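You operate a simulated robot arm through the tools that you are given. There is no shell and no other tool. Be economical: measure what you need, move in short steps, check, and stop when the job is done.

Carry out the task below with a simulated robot arm. There is one attempt and no reset: what you move stays moved.

TASK
Lift the seal box lid open.
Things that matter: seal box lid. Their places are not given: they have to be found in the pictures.

It is judged by the outcome, as a careful person would: the job done as asked, and still so three seconds after it is handed in. It fails if anything else is knocked over, pushed out of place, dropped, spilled or broken.

THE ROBOT
A 7-joint arm with a two-finger parallel gripper, fixed in place. Base frame: the origin is at the foot of the arm, x ahead of it, y to its left, z up. Lengths are in m, angles in rad, forces in N, time in s.
Its first joint turns from -1.152 to 1.152 rad. Payload 1.57 kg.
Tool frame: the origin (TCP) lies between the finger pads and is the grasp point; the fingertips stand 0.03 m ahead of it; z points along the fingers, y is the line along which they close. The gripper opens to 0.11 m. The fingers are 0.024 m wide and 0.012 m thick; the gripper's body (0.048 by 0.112 m) begins 0.078 m behind the TCP.
Orientation is that of the tool frame in the base frame, as a unit quaternion [x, y, z, w]. With the fingers straight down and closing along the base's y, the tool's x points along the base's -x, its y along +y and its z along -z.

THE INTERFACE
- The arm moves only by the tool apply_moves. Its argument "increments" is a list of rows, each a list of 7 numbers: the finger opening in cm, from 0 to 11, then the shift along the base's x, y, z in units of 20 mm (1.0 is 20 mm), then the turn, a rotation vector about the base's x, y, z in units of 8 degrees (1.0 is 8 degrees). In form: [[fingers, dx, dy, dz, rx, ry, rz], ...]. A call has 1 to 10 rows; each row shifts and turns the commanded pose from where the row before left it. A call with a number of a shift or a turn outside -1 to 1 is refused whole. A row lasts 0.2 s, in which the tool goes at most 0.05 m and 0.15 rad; a call with a longer step from one row to the next is refused whole, and so is a gripper value outside its range. A pose out of reach is approached as far as the arm can. The call stops where the force on the tool passes 40 N (or 10 N more than at its start, if that is more) or the arm is blocked; 0.2 s more then pass. The fingers move at their own pace (about 0.108 m/s each) and stop on an object; they squeeze with about 23 N. The grip force told is the motor's: it shows also when the fingers shut on nothing. Time passes only in rows, and 0.2 s behind the last, so rows that do not move let the fingers close. It gives the time, the measured TCP pose, the force on the tool (base axes), the opening and the grip force at its end, in the units of the frame above (readings bear some noise), and new pictures: "show" is both (left out), scene, wrist or none.
- Cameras (640 x 400 px; columns grow to the right, rows downward): "scene" is fixed at [0.1573, -0.3937, 1.3927]; the picture's right is [0.81, -0.58, 0.00], its down [-0.40, -0.56, -0.73] and it looks along [0.42, 0.59, -0.68] (base axes); focal length 332 px, centre (320, 200). "wrist" rides on the gripper at [-0.036, 0, -0.08] in the tool frame; the picture's right is [0.00, -1.00, 0.00], its down [0.97, 0.00, -0.24] and it looks along [0.24, 0.00, 0.97] (tool axes); focal length 218 px, centre (320, 200).
- point_at(camera, pixels): for up to 12 pixels [column, row] of the newest picture of that camera ("zoom" is the newest enlarged one), the place [x, y, z] in the base frame of the surface seen there, good to about 0.002 m. No time passes.
- zoom(camera, box): a new picture of the part [left, top, right, bottom] of that camera's present view, enlarged. No time passes.
- job_done(): hands the job in; it is judged then, once.

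Work in short steps. Measure before you move; look again where a grasp or a placing could have gone wrong, and mend it. You have 60 turns and 120 pictures in all, the two below and enlarged ones among them. Open the gripper and draw the arm clear of the work before you hand the job in, unless the task says otherwise; then end with one line.

The tools are called after "Call:" as a command line: name --pt "numbers of a row" for each row, then --argument value for the rest, lists and objects as JSON in quotes. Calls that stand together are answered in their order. apply_moves: Moves the arm, as the interface text tells. Its arguments: {"type":"object","properties":{"increments":{"type":"array","items":{"type":"array","items":{"type":"number"}}},"show":{"type":"string","enum":["both","scene","wrist","none"]}},"required":["increments"]} The other tools are called the same way: point_at (camera, pixels) gives the place of the surface under pixels of a picture; zoom (camera, box) takes an enlarged picture of a part of a camera's view; job_done () hands the job in.

At the start:

```text
time: 0.0
tool_pos: [0.3516, -0.0426, 1.1014]
tool_rot: [-0.001, 1.0, 0.0, 0.0]
wrist_force: [0.1, 0.0, -0.1]
opening: 0.11
finger_force: 0.2
```

scene: 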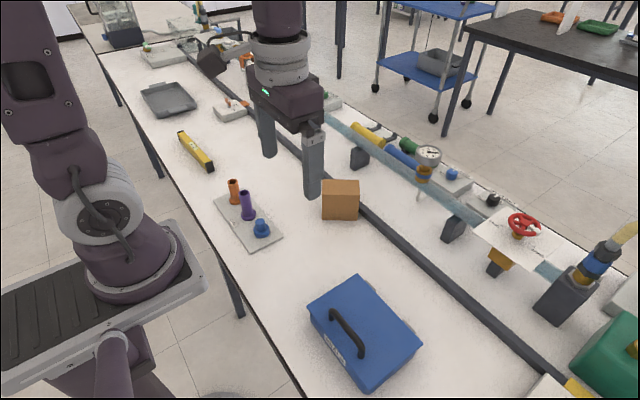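
wrist: 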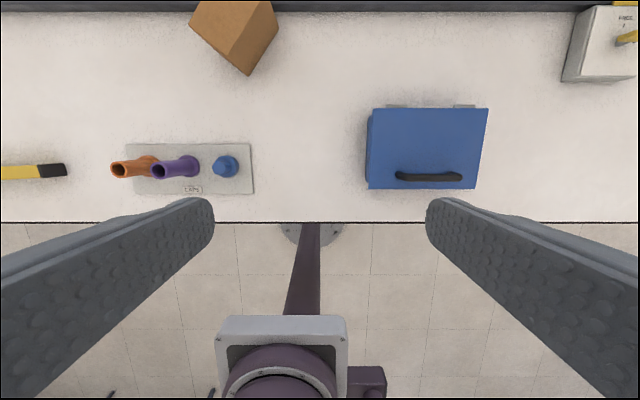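

The blue box with a black handle near the front edge and hinges at the far edge (wrist 397,106 and 465,106) is probably the seal box. I zoom in and measure it.

Call:
zoom --camera "scene" --box '[290, 260, 450, 400]'

Call:
zoom --camera "wrist" --box '[350, 90, 510, 200]'

Call:
point_at --camera "wrist" --pixels '[[400, 177], [430, 177], [460, 177], [374, 110], [486, 110], [476, 186], [370, 186], [397, 106], [465, 106], [430, 145], [430, 200]]'

Call:
point_at --camera "scene" --pixels '[[333, 313], [347, 332], [361, 353], [310, 304], [368, 388], [357, 278], [421, 344], [330, 335], [340, 355]]'

```text
2.86 times, centred on (370, 330) of scene
```

zoom: 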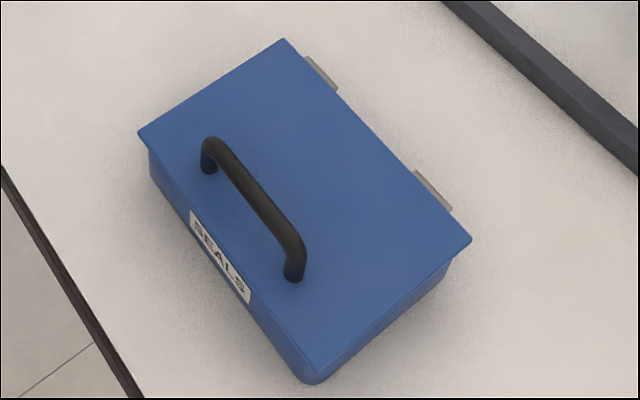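

```text
3.64 times, centred on (430, 145) of wrist
```

zoom: 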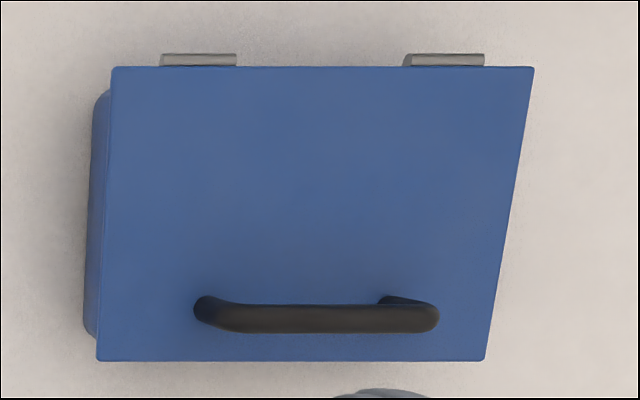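

```text
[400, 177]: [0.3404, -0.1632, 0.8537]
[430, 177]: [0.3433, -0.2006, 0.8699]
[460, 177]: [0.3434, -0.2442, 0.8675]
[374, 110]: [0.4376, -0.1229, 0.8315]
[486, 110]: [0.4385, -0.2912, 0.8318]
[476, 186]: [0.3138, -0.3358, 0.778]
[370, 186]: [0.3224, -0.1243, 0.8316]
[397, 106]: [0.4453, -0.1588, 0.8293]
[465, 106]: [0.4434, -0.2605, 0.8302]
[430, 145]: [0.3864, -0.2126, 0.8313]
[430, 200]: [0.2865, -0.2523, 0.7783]
```

```text
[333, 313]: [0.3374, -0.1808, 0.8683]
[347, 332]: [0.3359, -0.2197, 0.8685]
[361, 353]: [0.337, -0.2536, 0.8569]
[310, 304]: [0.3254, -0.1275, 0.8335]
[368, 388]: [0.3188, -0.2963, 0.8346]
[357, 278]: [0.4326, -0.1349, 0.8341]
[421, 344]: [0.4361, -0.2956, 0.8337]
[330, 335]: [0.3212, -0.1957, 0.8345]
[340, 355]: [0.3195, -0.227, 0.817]
```

The box is labelled SEALS. Its handle runs along y at x≈0.341, centred at y≈-0.209 with its top at z≈0.870, and the hinge is at x≈0.442, z≈0.83. I turn the tool 90° so it closes along x and move it above the handle.

Call:
apply_moves --pt "8 0 -0.83 -0.5 0 0 -0.9375" --pt "6 0 -0.83 -0.5 0 0 -0.9375" --pt "6 0 -0.83 -0.5 0 0 -0.9375" --pt "6 0 -0.83 -0.5 0 0 -0.9375" --pt "6 0 -0.83 -0.5 0 0 -0.9375" --pt "6 0 -0.83 -0.5 0 0 -0.9375" --pt "6 0 -0.83 -0.5 0 0 -0.9375" --pt "6 0 -0.83 -0.5 0 0 -0.9375" --pt "6 0 -0.83 -0.5 0 0 -0.9375" --pt "6 -0.53 -0.83 -0.5 0 0 -0.9375" --show "none"

Call:
apply_moves --pt "6 0 0 0 0 0 -0.9375" --pt "6 0 0 0 0 0 -0.9375" --pt "6 0 0 0 0 0 0"

```text
time: 2.2
tool_pos: [0.3396, -0.2092, 1.0006]
tool_rot: [0.61, 0.792, -0.001, 0.0]
wrist_force: [-0.4, 0.1, -0.1]
opening: 0.0602
finger_force: 0.2
```

```text
time: 3.0
tool_pos: [0.3395, -0.2088, 1.0009]
tool_rot: [0.708, 0.706, 0.0, -0.001]
wrist_force: [0.1, 0.1, 0.5]
opening: 0.0598
finger_force: 0.0
```

scene: 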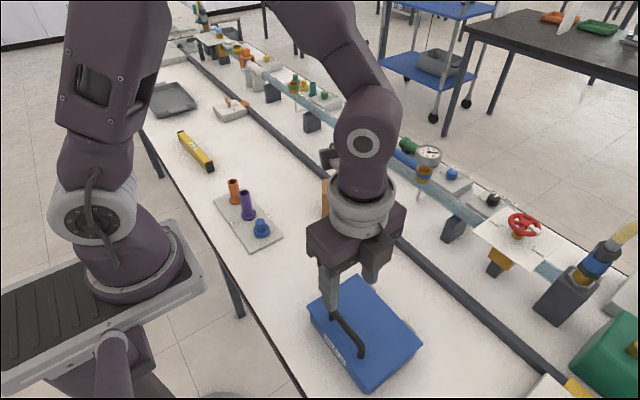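
wrist: 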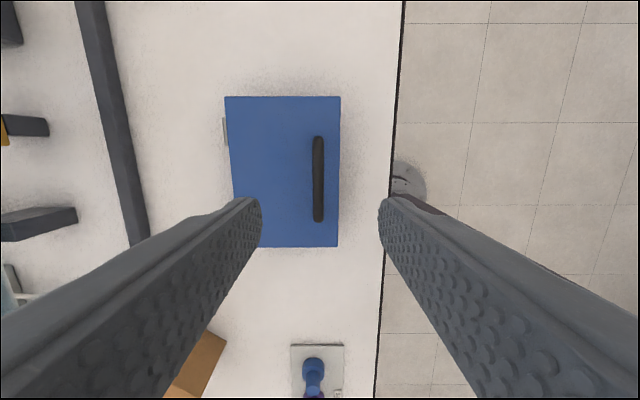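

The handle is centred between the fingers (wrist column 318). I descend to straddle it, with the tips stopping about 7 mm above the lid.

Call:
apply_moves --pt "6 0 0 -1 0 0 0" --pt "6 0 0 -1 0 0 0" --pt "6 0 0 -1 0 0 0" --pt "6 0 0 -1 0 0 0" --pt "6 0 0 -1 0 0 0" --pt "6 0 0 -0.8 0 0 0" --pt "6 0 0 -0.65 0 0 0" --pt "6 0 0 0 0 0 0"

```text
time: 4.8
tool_pos: [0.3401, -0.2107, 0.872]
tool_rot: [0.707, 0.707, 0.0, -0.001]
wrist_force: [0.0, 0.3, -0.1]
opening: 0.0598
finger_force: 0.0
```

scene: 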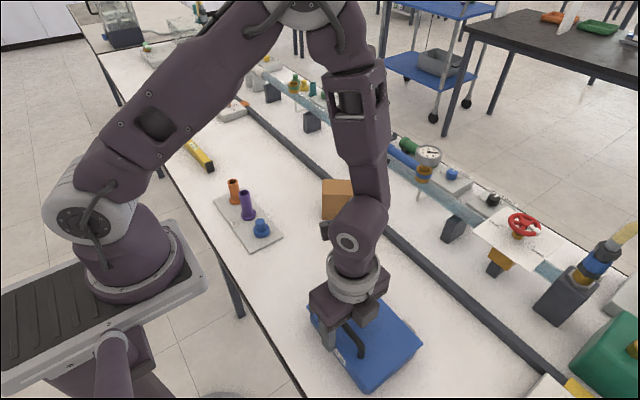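
wrist: 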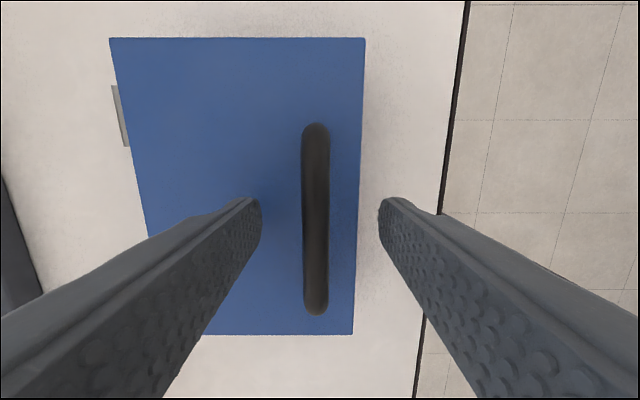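

The fingers straddle the bar, so I close on it.

Call:
apply_moves --pt "3 0 0 0 0 0 0" --pt "0 0 0 0 0 0 0" --pt "0 0 0 0 0 0 0" --pt "0 0 0 0 0 0 0" --show "none"

```text
time: 5.8
tool_pos: [0.3405, -0.2093, 0.8725]
tool_rot: [0.707, 0.707, 0.001, 0.001]
wrist_force: [22.9, 2.3, -7.3]
opening: 0.0115
finger_force: 29.0
```

The bar is held at 0.0115 m opening, with a 23 N sideways load showing an off-centre grip. I ease the tool +x to relieve it.

Call:
apply_moves --pt "0 0.06 0 0 0 0 0" --pt "0 0 0 0 0 0 0" --show "wrist"

```text
time: 6.4
tool_pos: [0.341, -0.2116, 0.8725]
tool_rot: [0.707, 0.707, -0.001, -0.001]
wrist_force: [17.3, 0.9, -5.0]
opening: 0.0116
finger_force: 28.8
```

wrist: 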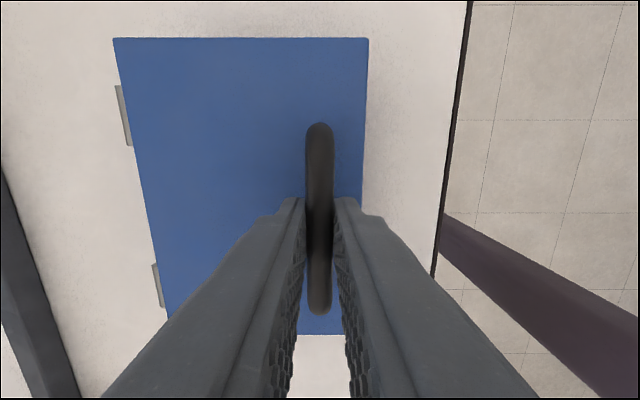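

Moving 1.2 mm took off about 6 N, so I move about 3.4 mm more.

Call:
apply_moves --pt "0 0.09 0 0 0 0 0" --pt "0 0.08 0 0 0 0 0" --pt "0 0 0 0 0 0 0" --show "none"

```text
time: 7.2
tool_pos: [0.3425, -0.2104, 0.8716]
tool_rot: [0.709, 0.705, -0.002, -0.003]
wrist_force: [-25.9, -7.4, 7.6]
opening: 0.0112
finger_force: 29.0
```

That overshot, so I back off by about half.

Call:
apply_moves --pt "0 -0.09 0 0 0 0 0" --pt "0 0 0 0 0 0 0" --show "none"

```text
time: 7.8
tool_pos: [0.3427, -0.2105, 0.8723]
tool_rot: [0.707, 0.707, 0.0, 0.0]
wrist_force: [-26.0, -10.1, 8.5]
opening: 0.0113
finger_force: 28.9
```

I now begin lifting along the hinge arc, turning the tool with it, in a small 8° test.

Call:
apply_moves --pt "0 0.16 0 0.345 0 0.5 0" --pt "0 0.18 0 0.33 0 0.5 0" --pt "0 0 0 0 0 0 0"

```text
time: 8.6
tool_pos: [0.3497, -0.2109, 0.8861]
tool_rot: [0.705, 0.706, -0.049, -0.049]
wrist_force: [-24.1, -9.5, 12.8]
opening: 0.0115
finger_force: 29.2
```

scene: 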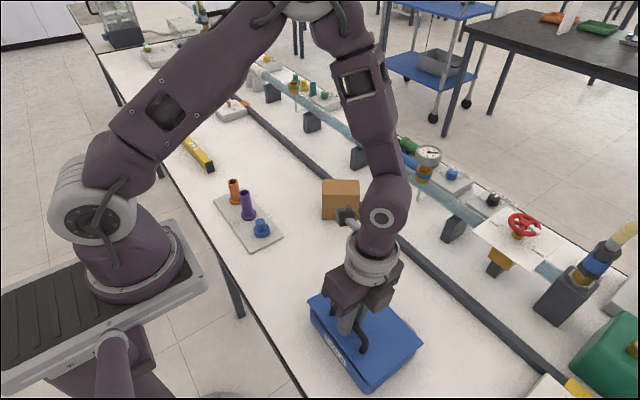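
wrist: 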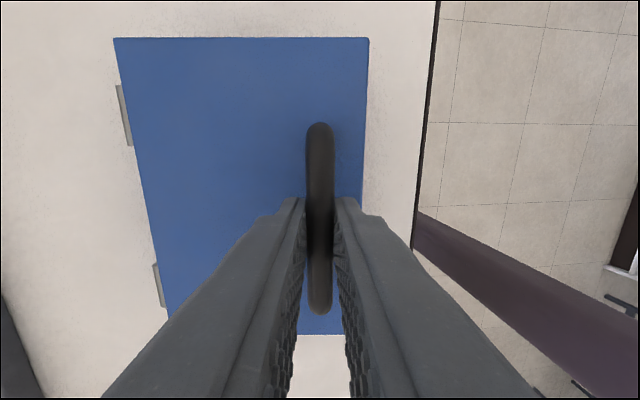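

The lid follows the tool. I continue to about 32°, with a little less x to relieve the bias.

Call:
apply_moves --pt "0 0.16 0 0.31 0 0.5 0" --pt "0 0.21 0 0.31 0 0.5 0" --pt "0 0.25 0 0.278 0 0.5 0" --pt "0 0.26 0 0.278 0 0.5 0" --pt "0 0.29 0 0.24 0 0.5 0" --pt "0 0.3 0 0.24 0 0.5 0" --pt "0 0 0 0 0 0 0"

```text
time: 10.2
tool_pos: [0.3806, -0.2096, 0.9181]
tool_rot: [0.679, 0.68, -0.196, -0.195]
wrist_force: [0.4, -12.0, -0.6]
opening: 0.0112
finger_force: 28.5
```

scene: 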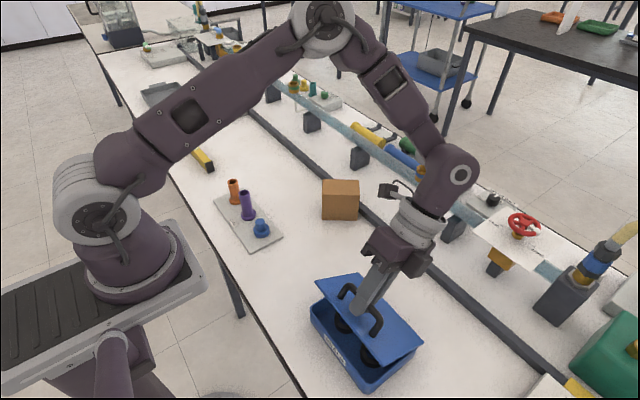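
wrist: 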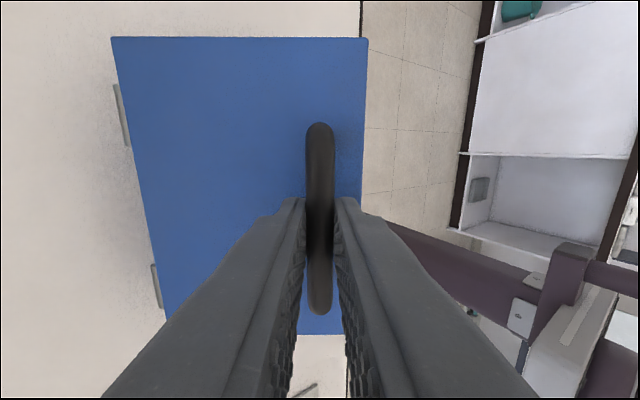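

The lid is up about 32° with low forces. Before tilting the hand further over the pipe rig, I measure how tall the things behind it are.

Call:
point_at --camera "scene" --pixels '[[430, 152], [523, 225], [457, 218], [497, 258], [612, 245], [630, 228], [452, 173], [493, 199], [400, 330], [340, 275], [440, 165], [420, 225]]'

```text
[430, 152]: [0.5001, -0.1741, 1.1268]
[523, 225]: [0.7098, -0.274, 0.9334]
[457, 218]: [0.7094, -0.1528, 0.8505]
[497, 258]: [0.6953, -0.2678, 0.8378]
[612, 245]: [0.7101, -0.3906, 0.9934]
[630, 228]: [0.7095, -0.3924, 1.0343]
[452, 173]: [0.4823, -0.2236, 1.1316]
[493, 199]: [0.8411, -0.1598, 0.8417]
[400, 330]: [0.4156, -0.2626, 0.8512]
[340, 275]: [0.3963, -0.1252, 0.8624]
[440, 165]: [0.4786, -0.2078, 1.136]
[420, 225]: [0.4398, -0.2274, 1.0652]
```

The red valve wheel tops out at z≈0.933 around x=0.71, y=-0.27, so I limit the tilt. I continue to about 56°.

Call:
apply_moves --pt "0 0.32 0 0.2 0 0.5 0" --pt "0 0.325 0 0.195 0 0.5 0" --pt "0 0.345 0 0.15 0 0.5 0" --pt "0 0.35 0 0.145 0 0.5 0" --pt "0 0.365 0 0.11 0 0.5 0" --pt "0 0.365 0 0.09 0 0.5 0" --pt "0 0 0 0 0 0 0"

```text
time: 11.8
tool_pos: [0.4205, -0.2097, 0.9352]
tool_rot: [0.624, 0.624, -0.332, -0.332]
wrist_force: [1.6, -3.8, -6.6]
opening: 0.0113
finger_force: 29.0
```

scene: 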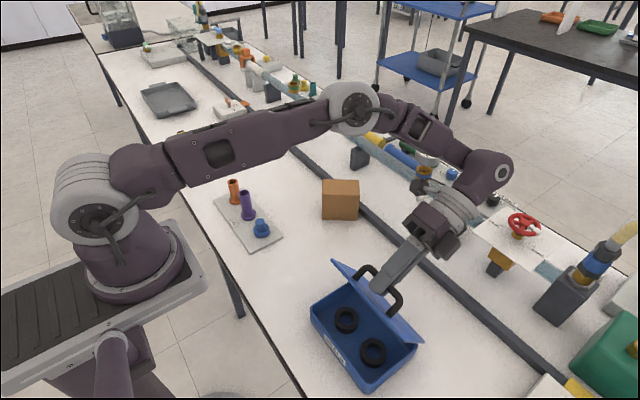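
wrist: 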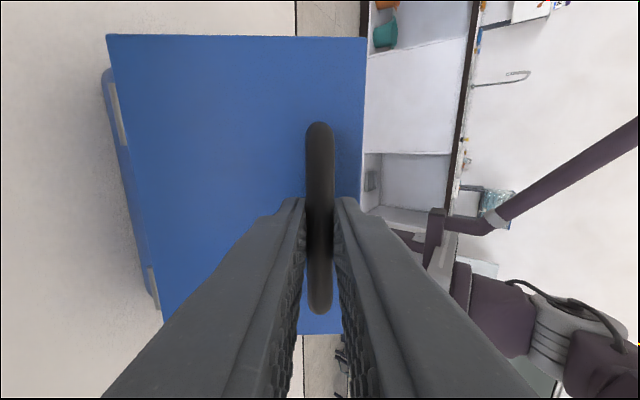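

The lid is at about 56° with low forces. I check the height of the wrist against the valve.

Call:
point_at --camera "scene" --pixels '[[490, 165], [505, 180], [490, 195], [475, 205], [460, 240], [512, 218], [540, 225], [436, 255]]'

Call:
zoom --camera "scene" --box '[300, 120, 560, 390]'

```text
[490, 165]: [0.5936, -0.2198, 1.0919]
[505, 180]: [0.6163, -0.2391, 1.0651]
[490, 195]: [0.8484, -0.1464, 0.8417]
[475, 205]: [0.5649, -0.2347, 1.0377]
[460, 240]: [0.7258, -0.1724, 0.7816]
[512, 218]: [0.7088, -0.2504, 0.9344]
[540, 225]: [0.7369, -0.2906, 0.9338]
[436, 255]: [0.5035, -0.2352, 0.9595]
```

```text
1.48 times, centred on (430, 255) of scene
```

zoom: 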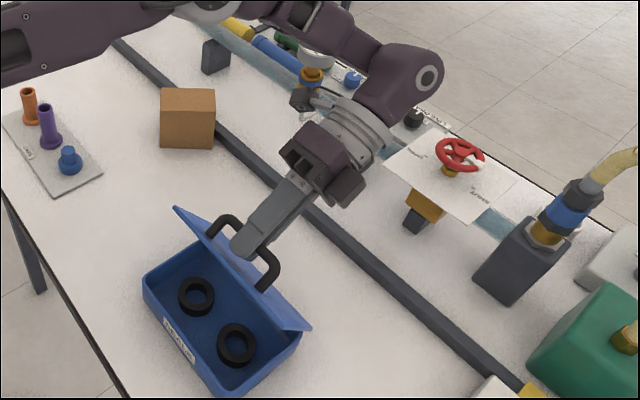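

The wrist underside is about 0.1 m above the valve's height. I open further to about 88° of lid, tilting the tool only half as fast and letting the round bar turn in the grip.

Call:
apply_moves --pt "0 0.365 0 0.085 0 0.3 0" --pt "0 0.365 0 0.06 0 0.3 0" --pt "0 0.365 0 0.03 0 0.3 0" --pt "0 0.365 0 0.01 0 0.3 0" --pt "0 0 0 0 0 0 0"

```text
time: 13.0
tool_pos: [0.4282, -0.2097, 0.9374]
tool_rot: [0.617, 0.618, -0.344, -0.346]
wrist_force: [4.4, 3.6, -18.4]
opening: 0.0113
finger_force: 28.8
out of reach, approached as far as the arm can: row 2, 3, 4
```

scene: 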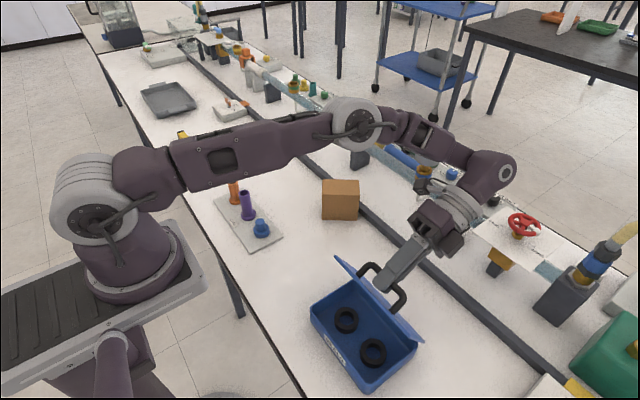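
wrist: 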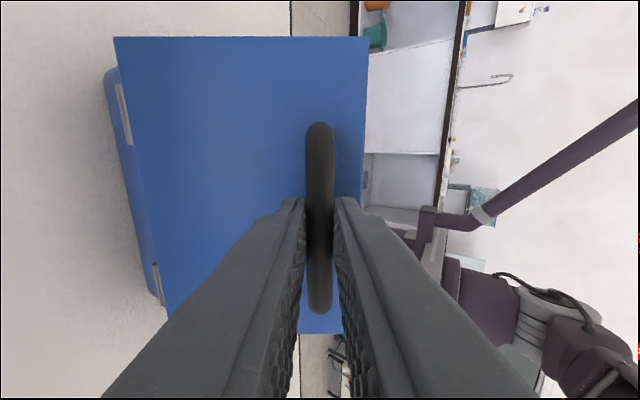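

The arm ran out of tilt reach at about 58°. I back the command off, reduce the tilt a little, and advance along the arc with the bar turning in the grip.

Call:
apply_moves --pt "0 -0.9 0 -0.05 0 -0.9 0" --pt "0 0.25 0 0.04 0 -0.25 0" --pt "0 0.3 0 0.03 0 -0.25 0" --pt "0 0.3 0 0.02 0 -0.25 0" --pt "0 0.3 0 0.0 0 -0.25 0" --pt "0 0 0 0 0 0 0"

```text
time: 13.4
tool_pos: [0.4154, -0.2092, 0.9338]
tool_rot: [0.628, 0.631, -0.322, -0.323]
wrist_force: [2.0, -1.6, -6.1]
opening: 0.0114
finger_force: 28.9
stopped in row 2: the force on the tool passed its limit (the readings are from after the stop); the commanded pose is now the measured one
```

scene: 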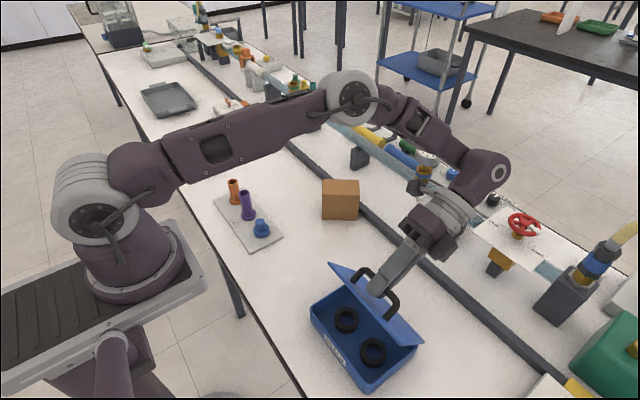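
wrist: 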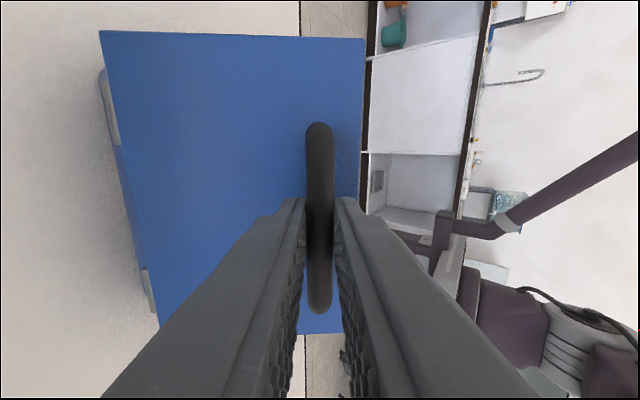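

The grip is too stiff for the bar to turn. I open the fingers slightly to see whether the lid holds itself at about 54°.

Call:
apply_moves --pt "1.8 0 0 0 0 0 0" --pt "1.8 0 0 0 0 0 0" --pt "1.8 0 0 0 0 0 0"

```text
time: 14.2
tool_pos: [0.4156, -0.2097, 0.9355]
tool_rot: [0.628, 0.63, -0.322, -0.323]
wrist_force: [0.6, -0.3, 0.1]
opening: 0.0178
finger_force: 0.1
```

scene: 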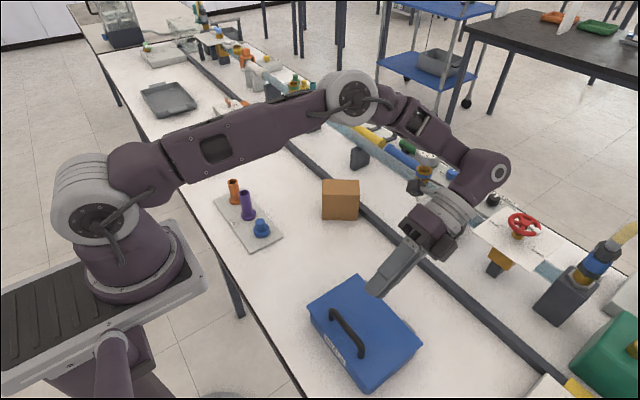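
wrist: 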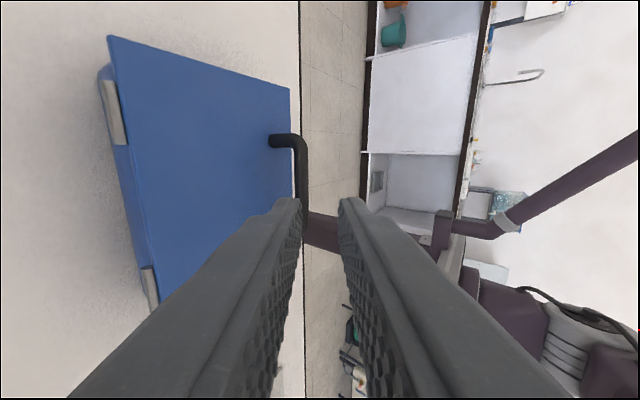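

The lid has no friction and fell shut, but the box did not shift. I return above the handle with the tool vertical. This time I'll grip the bar nearer the fingertips, about 15 mm from the tips, so it can turn freely in the grip.

Call:
apply_moves --pt "4 -0.3 0 0.2 0 -0.849 0" --pt "4 -0.48 0 0.1 0 -0.849 0" --pt "4 -0.48 0 0 0 -0.849 0" --pt "4 -0.48 0 0 0 -0.849 0" --pt "4 -0.48 0 0 0 -0.849 0" --pt "4 -0.48 0 0 0 -0.849 0" --pt "4 -0.48 0 0 0 -0.849 0" --pt "4 -0.48 0 0 0 -0.849 0" --pt "4 0 0 0 0 0 0"

```text
time: 16.2
tool_pos: [0.3406, -0.2105, 0.9399]
tool_rot: [0.706, 0.709, 0.0, 0.001]
wrist_force: [0.3, -0.2, 0.2]
opening: 0.0399
finger_force: 0.1
```

scene: 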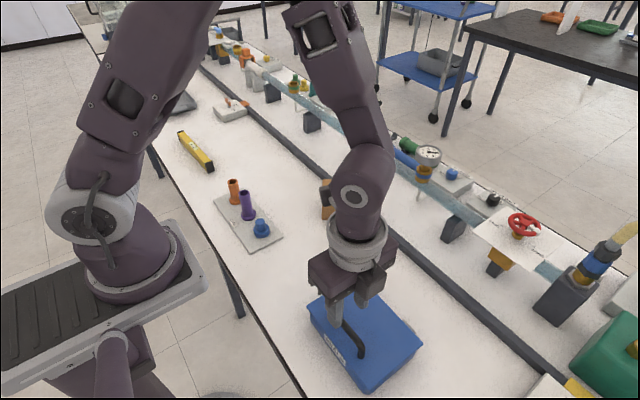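
wrist: 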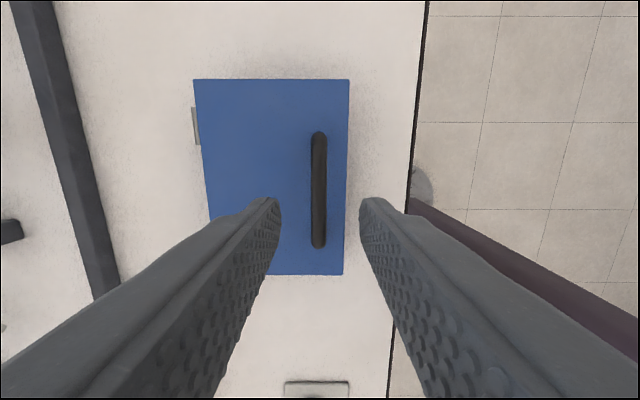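

The handle is centred at column 318. I descend to TCP z≈0.878 and close.

Call:
apply_moves --pt "4 0.02 0 -0.8 0 0 0" --pt "4 0.02 0 -0.8 0 0 0" --pt "4 0 0 -0.8 0 0 0" --pt "4 0 0 -0.7 0 0 0" --pt "2 0 0 0 0 0 0" --pt "0 0 0 0 0 0 0" --pt "0 0 0 0 0 0 0"

```text
time: 17.8
tool_pos: [0.3428, -0.2091, 0.8785]
tool_rot: [0.705, 0.709, 0.001, -0.001]
wrist_force: [-0.1, -0.7, -1.3]
opening: 0.0115
finger_force: 28.6
```

scene: 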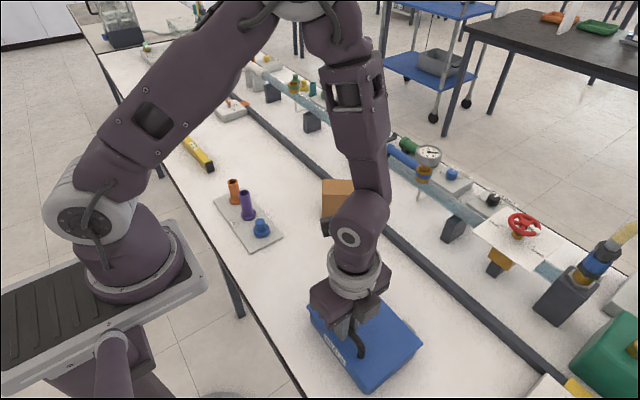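
wrist: 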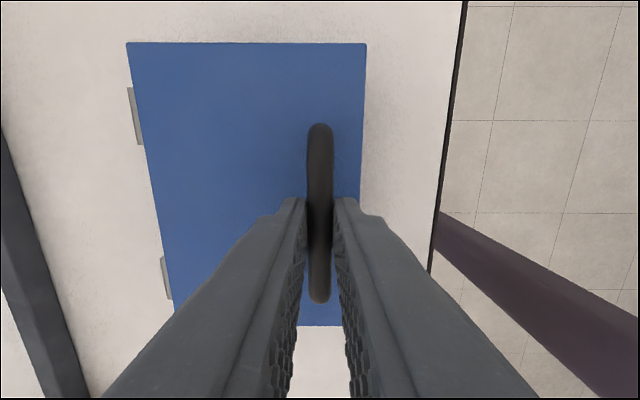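

The grip is good with nearly zero load. I lift along the arc with the tool tilting at 0.45 of the lid angle, first to about 32°.

Call:
apply_moves --pt "0 0.155 0 0.35 0 0.225 0" --pt "0 0.175 0 0.33 0 0.225 0" --pt "0 0.2 0 0.32 0 0.225 0" --pt "0 0.22 0 0.3 0 0.225 0" --pt "0 0.245 0 0.285 0 0.225 0" --pt "0 0.26 0 0.275 0 0.225 0" --pt "0 0.285 0 0.255 0 0.225 0" --pt "0 0.295 0 0.24 0 0.225 0" --pt "0 0 0 0 0 0 0"

```text
time: 19.8
tool_pos: [0.3794, -0.209, 0.9261]
tool_rot: [0.701, 0.702, -0.088, -0.089]
wrist_force: [-4.8, 1.8, 4.8]
opening: 0.0116
finger_force: 28.5
```

scene: 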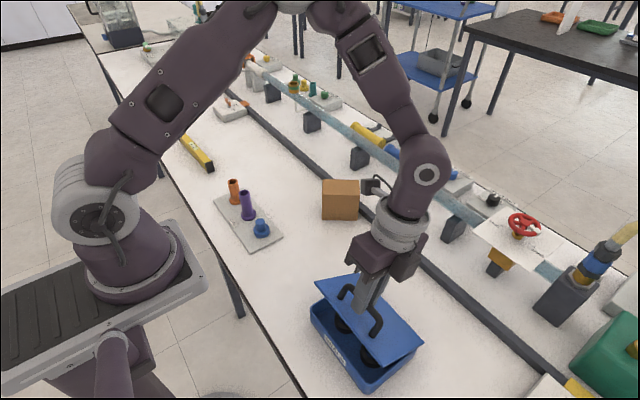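
wrist: 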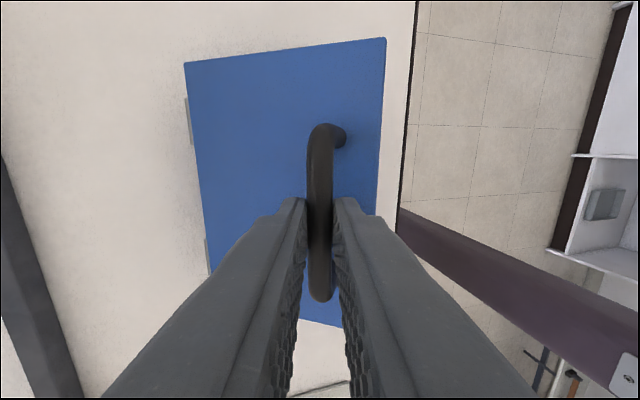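

The bar turns in the grip and forces are low. I continue to about 64°.

Call:
apply_moves --pt "0 0.315 0 0.215 0 0.225 0" --pt "0 0.33 0 0.195 0 0.225 0" --pt "0 0.34 0 0.17 0 0.225 0" --pt "0 0.355 0 0.15 0 0.225 0" --pt "0 0.36 0 0.12 0 0.225 0" --pt "0 0.37 0 0.1 0 0.225 0" --pt "0 0.38 0 0.075 0 0.225 0" --pt "0 0.38 0 0.045 0 0.225 0" --pt "0 0 0 0 0 0 0"

```text
time: 21.8
tool_pos: [0.4358, -0.2099, 0.9468]
tool_rot: [0.684, 0.686, -0.174, -0.176]
wrist_force: [-2.2, 3.8, 13.4]
opening: 0.0115
finger_force: 28.7
```

scene: 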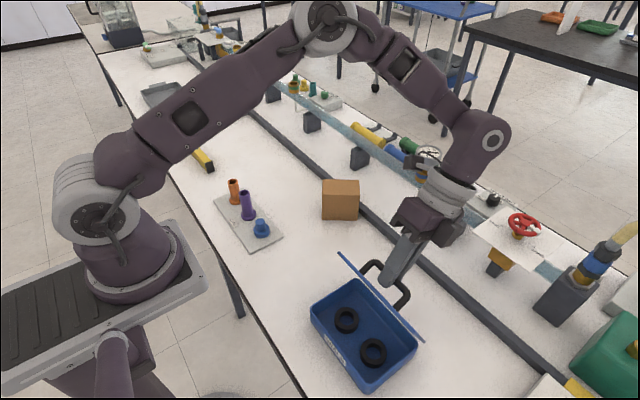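
wrist: 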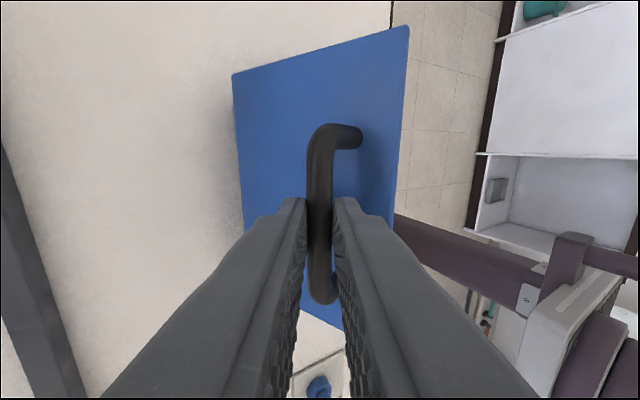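

The lid is at about 64°. I continue to about 88°, tilting less.

Call:
apply_moves --pt "0 0.37 0 0.02 0 0.1 0" --pt "0 0.37 0 0.0 0 0.1 0" --pt "0 0.365 0 -0.03 0 0.1 0" --pt "0 0.365 0 -0.05 0 0.1 0" --pt "0 0.36 0 -0.075 0 0.1 0" --pt "0 0.36 0 -0.095 0 0.1 0" --pt "0 0 0 0 0 0 0"

```text
time: 23.4
tool_pos: [0.4787, -0.2094, 0.9416]
tool_rot: [0.676, 0.678, -0.203, -0.204]
wrist_force: [2.9, -2.7, 11.7]
opening: 0.0116
finger_force: 29.2
```

scene: 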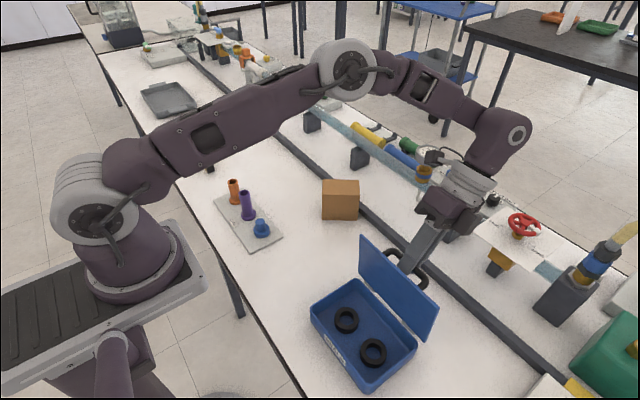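
wrist: 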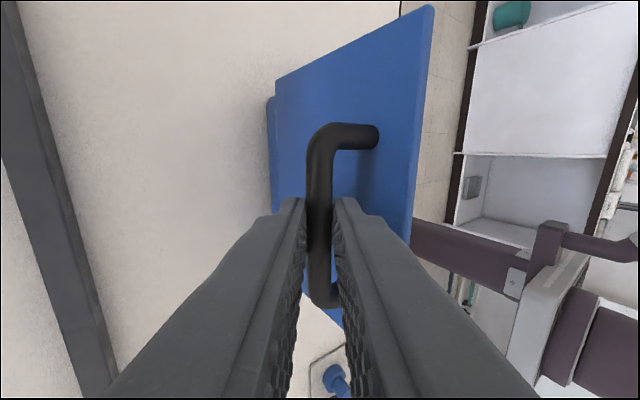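

The lid is near vertical. I push past 90°, watching for a stop.

Call:
apply_moves --pt "0 0.347 0 -0.12 0 0 0" --pt "0 0.338 0 -0.143 0 0 0" --pt "0 0.327 0 -0.167 0 0 0" --pt "0 0 0 0 0 0 0"

```text
time: 24.4
tool_pos: [0.4982, -0.2093, 0.9333]
tool_rot: [0.676, 0.678, -0.204, -0.205]
wrist_force: [1.2, -2.5, 3.0]
opening: 0.0118
finger_force: 29.1
```

scene: 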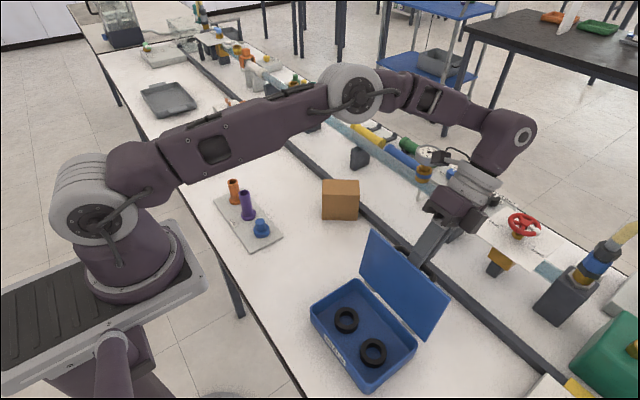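
wrist: 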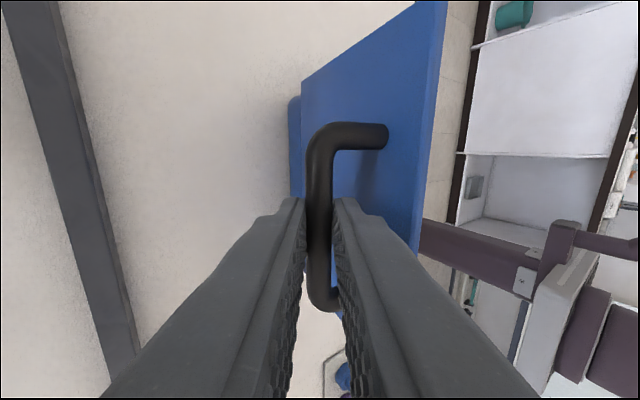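

No stop yet at about 100°. I go a little further.

Call:
apply_moves --pt "0 0.315 0 -0.189 0 0 0" --pt "0 0.3 0 -0.21 0 0 0" --pt "0 0 0 0 0 0 0"

Call:
point_at --camera "scene" --pixels '[[374, 236], [440, 292], [365, 272], [415, 330], [325, 318], [365, 375], [400, 275]]'

```text
time: 25.2
tool_pos: [0.5118, -0.2093, 0.9265]
tool_rot: [0.676, 0.678, -0.204, -0.204]
wrist_force: [1.8, -1.4, 8.9]
opening: 0.0119
finger_force: 29.0
```

scene: 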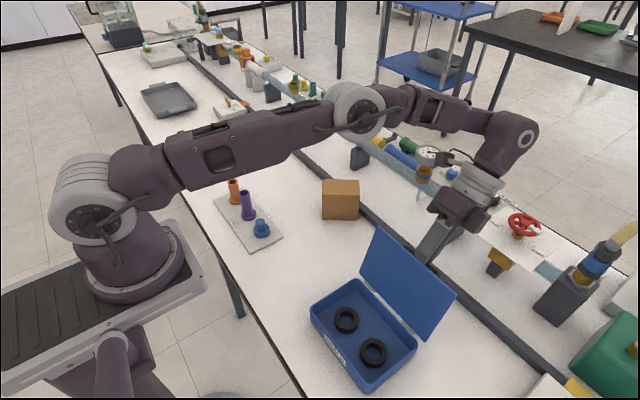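
wrist: 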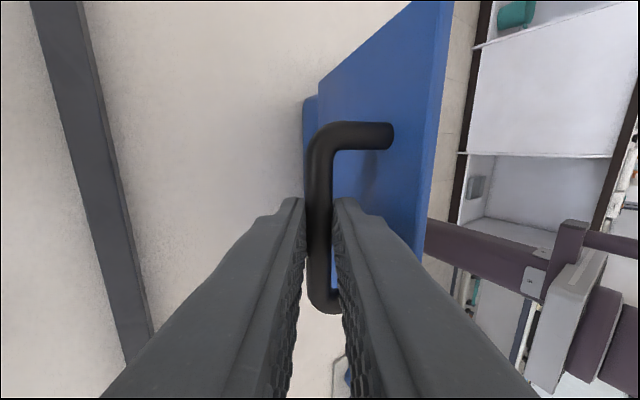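

```text
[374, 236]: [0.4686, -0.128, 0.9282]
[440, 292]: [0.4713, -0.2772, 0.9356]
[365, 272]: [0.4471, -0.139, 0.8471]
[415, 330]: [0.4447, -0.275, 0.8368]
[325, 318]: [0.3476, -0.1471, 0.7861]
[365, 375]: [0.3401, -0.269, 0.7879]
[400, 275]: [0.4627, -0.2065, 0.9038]
```

The lid leans about 15° past vertical (base x .445, top .471). I keep lowering it gently to find a stop, so it doesn't slam.

Call:
apply_moves --pt "0 0.29 0 -0.22 0 0 0" --pt "0 0.277 0 -0.24 0 0 0" --pt "0 0 0 0 0 0 0"

Call:
zoom --camera "scene" --box '[300, 130, 560, 390]'

```text
time: 25.6
tool_pos: [0.5122, -0.2109, 0.9259]
tool_rot: [0.675, 0.675, -0.21, -0.211]
wrist_force: [-14.8, 5.4, 12.3]
opening: 0.0115
finger_force: 29.2
stopped in row 2: the force on the tool passed its limit (the readings are from after the stop); the commanded pose is now the measured one
```

scene: 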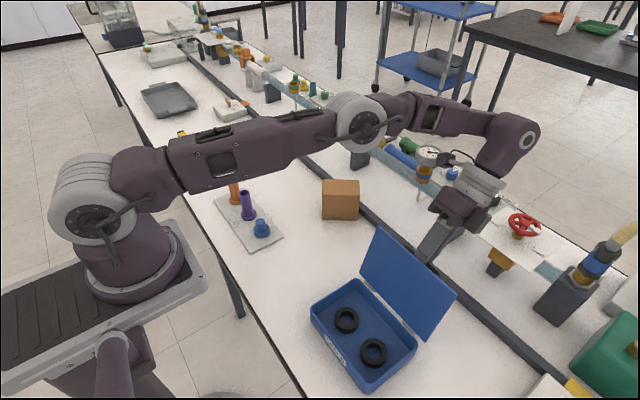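
wrist: 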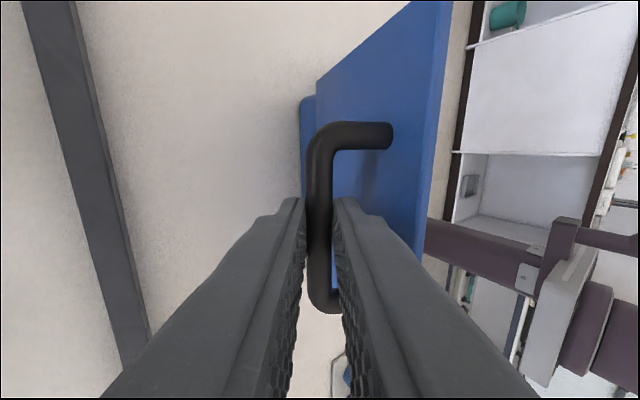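

```text
1.54 times, centred on (430, 260) of scene
```

zoom: 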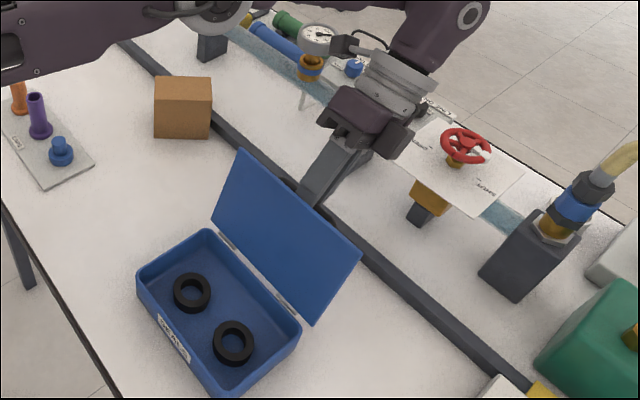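

A stop at about 106° is felt, so the lid should rest there, past vertical. I release with a slight opening and look.

Call:
apply_moves --pt "1.4 0 0 0 0 0 0" --pt "1.9 0 0 0 0 0 0" --pt "1.9 0 0 0 0 0 0"

```text
time: 26.4
tool_pos: [0.5142, -0.2085, 0.9241]
tool_rot: [0.675, 0.676, -0.209, -0.21]
wrist_force: [0.3, 0.4, -0.6]
opening: 0.019
finger_force: 0.0
```

scene: 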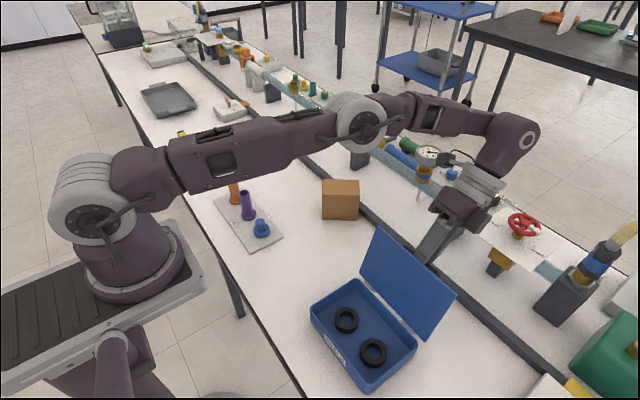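
wrist: 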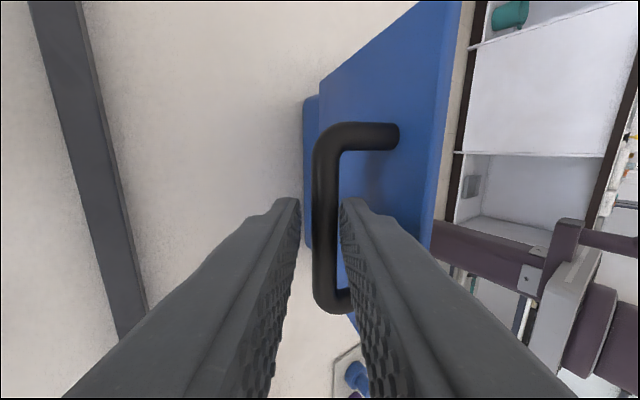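

The lid stays open on its own. I withdraw straight back along the finger axis, up and away from the bar.

Call:
apply_moves --pt "1.9 0.2 0 0.3 0 0 0" --pt "1.9 0.28 0 0.42 0 0 0" --pt "1.9 0.28 0 0.42 0 0 0" --pt "1.9 0.28 0 0.42 0 0 0" --pt "1.9 0.28 0 0.5 0 0 0" --pt "1.9 0.2 0 0.7 0 0 0" --pt "1.9 0 0 0.8 0 0 0"

```text
time: 28.0
tool_pos: [0.5263, -0.2091, 0.9549]
tool_rot: [0.676, 0.677, -0.207, -0.205]
wrist_force: [1.1, -0.4, -0.3]
opening: 0.0188
finger_force: 0.1
out of reach, approached as far as the arm can: row 3, 4, 5, 7
```

scene: 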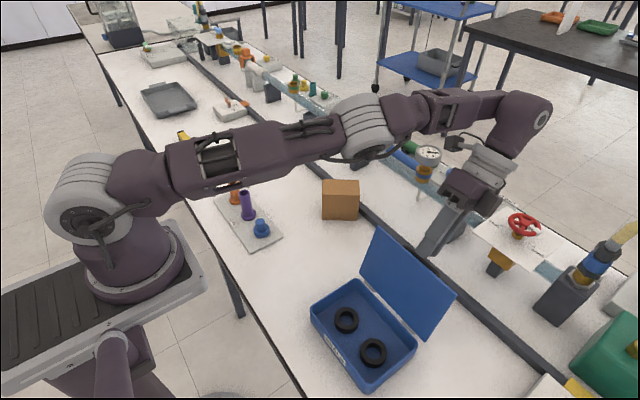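
wrist: 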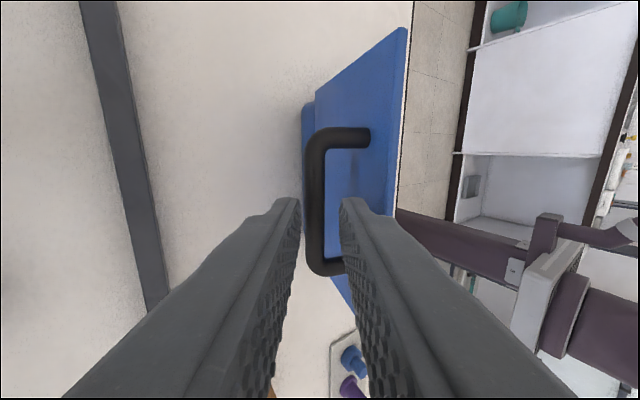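

The arm is at its reach limit for this tilt, but the tips have cleared the bar: tip z≈0.93 against a bar top of about 0.92. I reduce the tilt while rising.

Call:
apply_moves --pt "1.9 -0.9 0 -0.9 0 -0.5 0" --pt "1.9 0 0 0.3 0 -0.5 0" --pt "1.9 0 0 0.5 0 -0.5 0" --pt "1.9 0 0 0.6 0 -0.6 0" --pt "1.9 0 0 0.8 0 -0.7 0" --pt "1.9 0 0 1 0 -0.7 0"

```text
time: 29.4
tool_pos: [0.5094, -0.2102, 1.0004]
tool_rot: [0.705, 0.707, -0.04, -0.04]
wrist_force: [0.3, 0.4, 0.1]
opening: 0.0189
finger_force: 0.1
```

scene: 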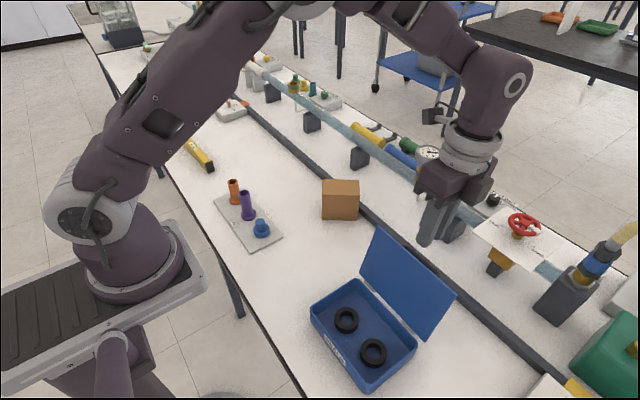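
wrist: 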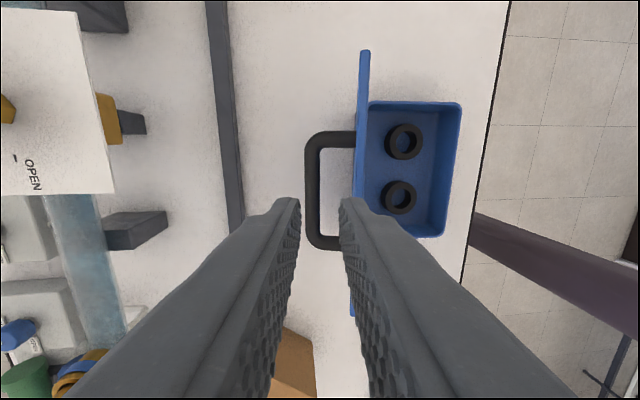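

The hand is clear and the lid stays open. I raise further, open the fingers and move aside for a final check.

Call:
apply_moves --pt "1.9 -0.3 0 1 0 0 0" --pt "3 -0.5 0 1 0 0 0" --pt "6 -0.5 0 1 0 0 0" --pt "8 -0.5 0.5 0.6 0 0 0" --pt "8 -0.5 0.8 0 0 0 0" --pt "8 -0.5 0.8 0 0 0 0" --pt "8 -0.5 0.8 0 0 0 0" --pt "8 0 0 0 0 0 0" --pt "8 0 0 0 0 0 0" --pt "8 0 0 0 0 0 0"

```text
time: 31.6
tool_pos: [0.4426, -0.1506, 1.0727]
tool_rot: [0.706, 0.706, -0.038, -0.04]
wrist_force: [-0.2, -0.5, -0.1]
opening: 0.0801
finger_force: 0.1
```

scene: 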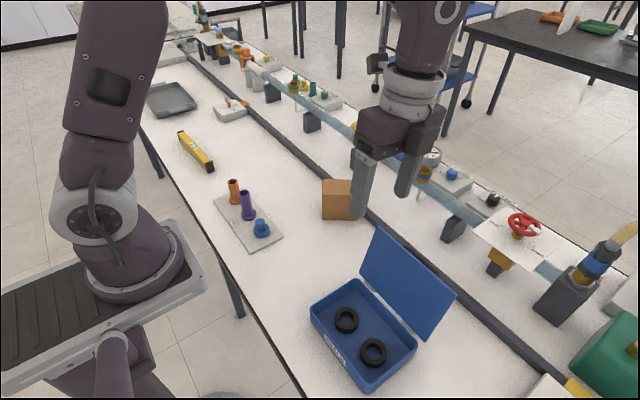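
wrist: 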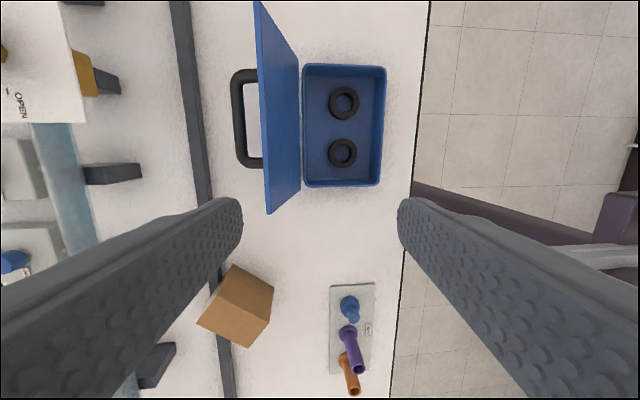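

The lid rests open past vertical, everything else is in its place, and the arm is clear.

Call:
job_done

```text
The job is handed in.
```

The seal box lid is open, leaning about 15° past vertical against its stop. It held there unsupported for about 5 s before I handed the job in. On my first attempt the lid slipped from the grip and fell shut. The box and everything around it look to be where they started.
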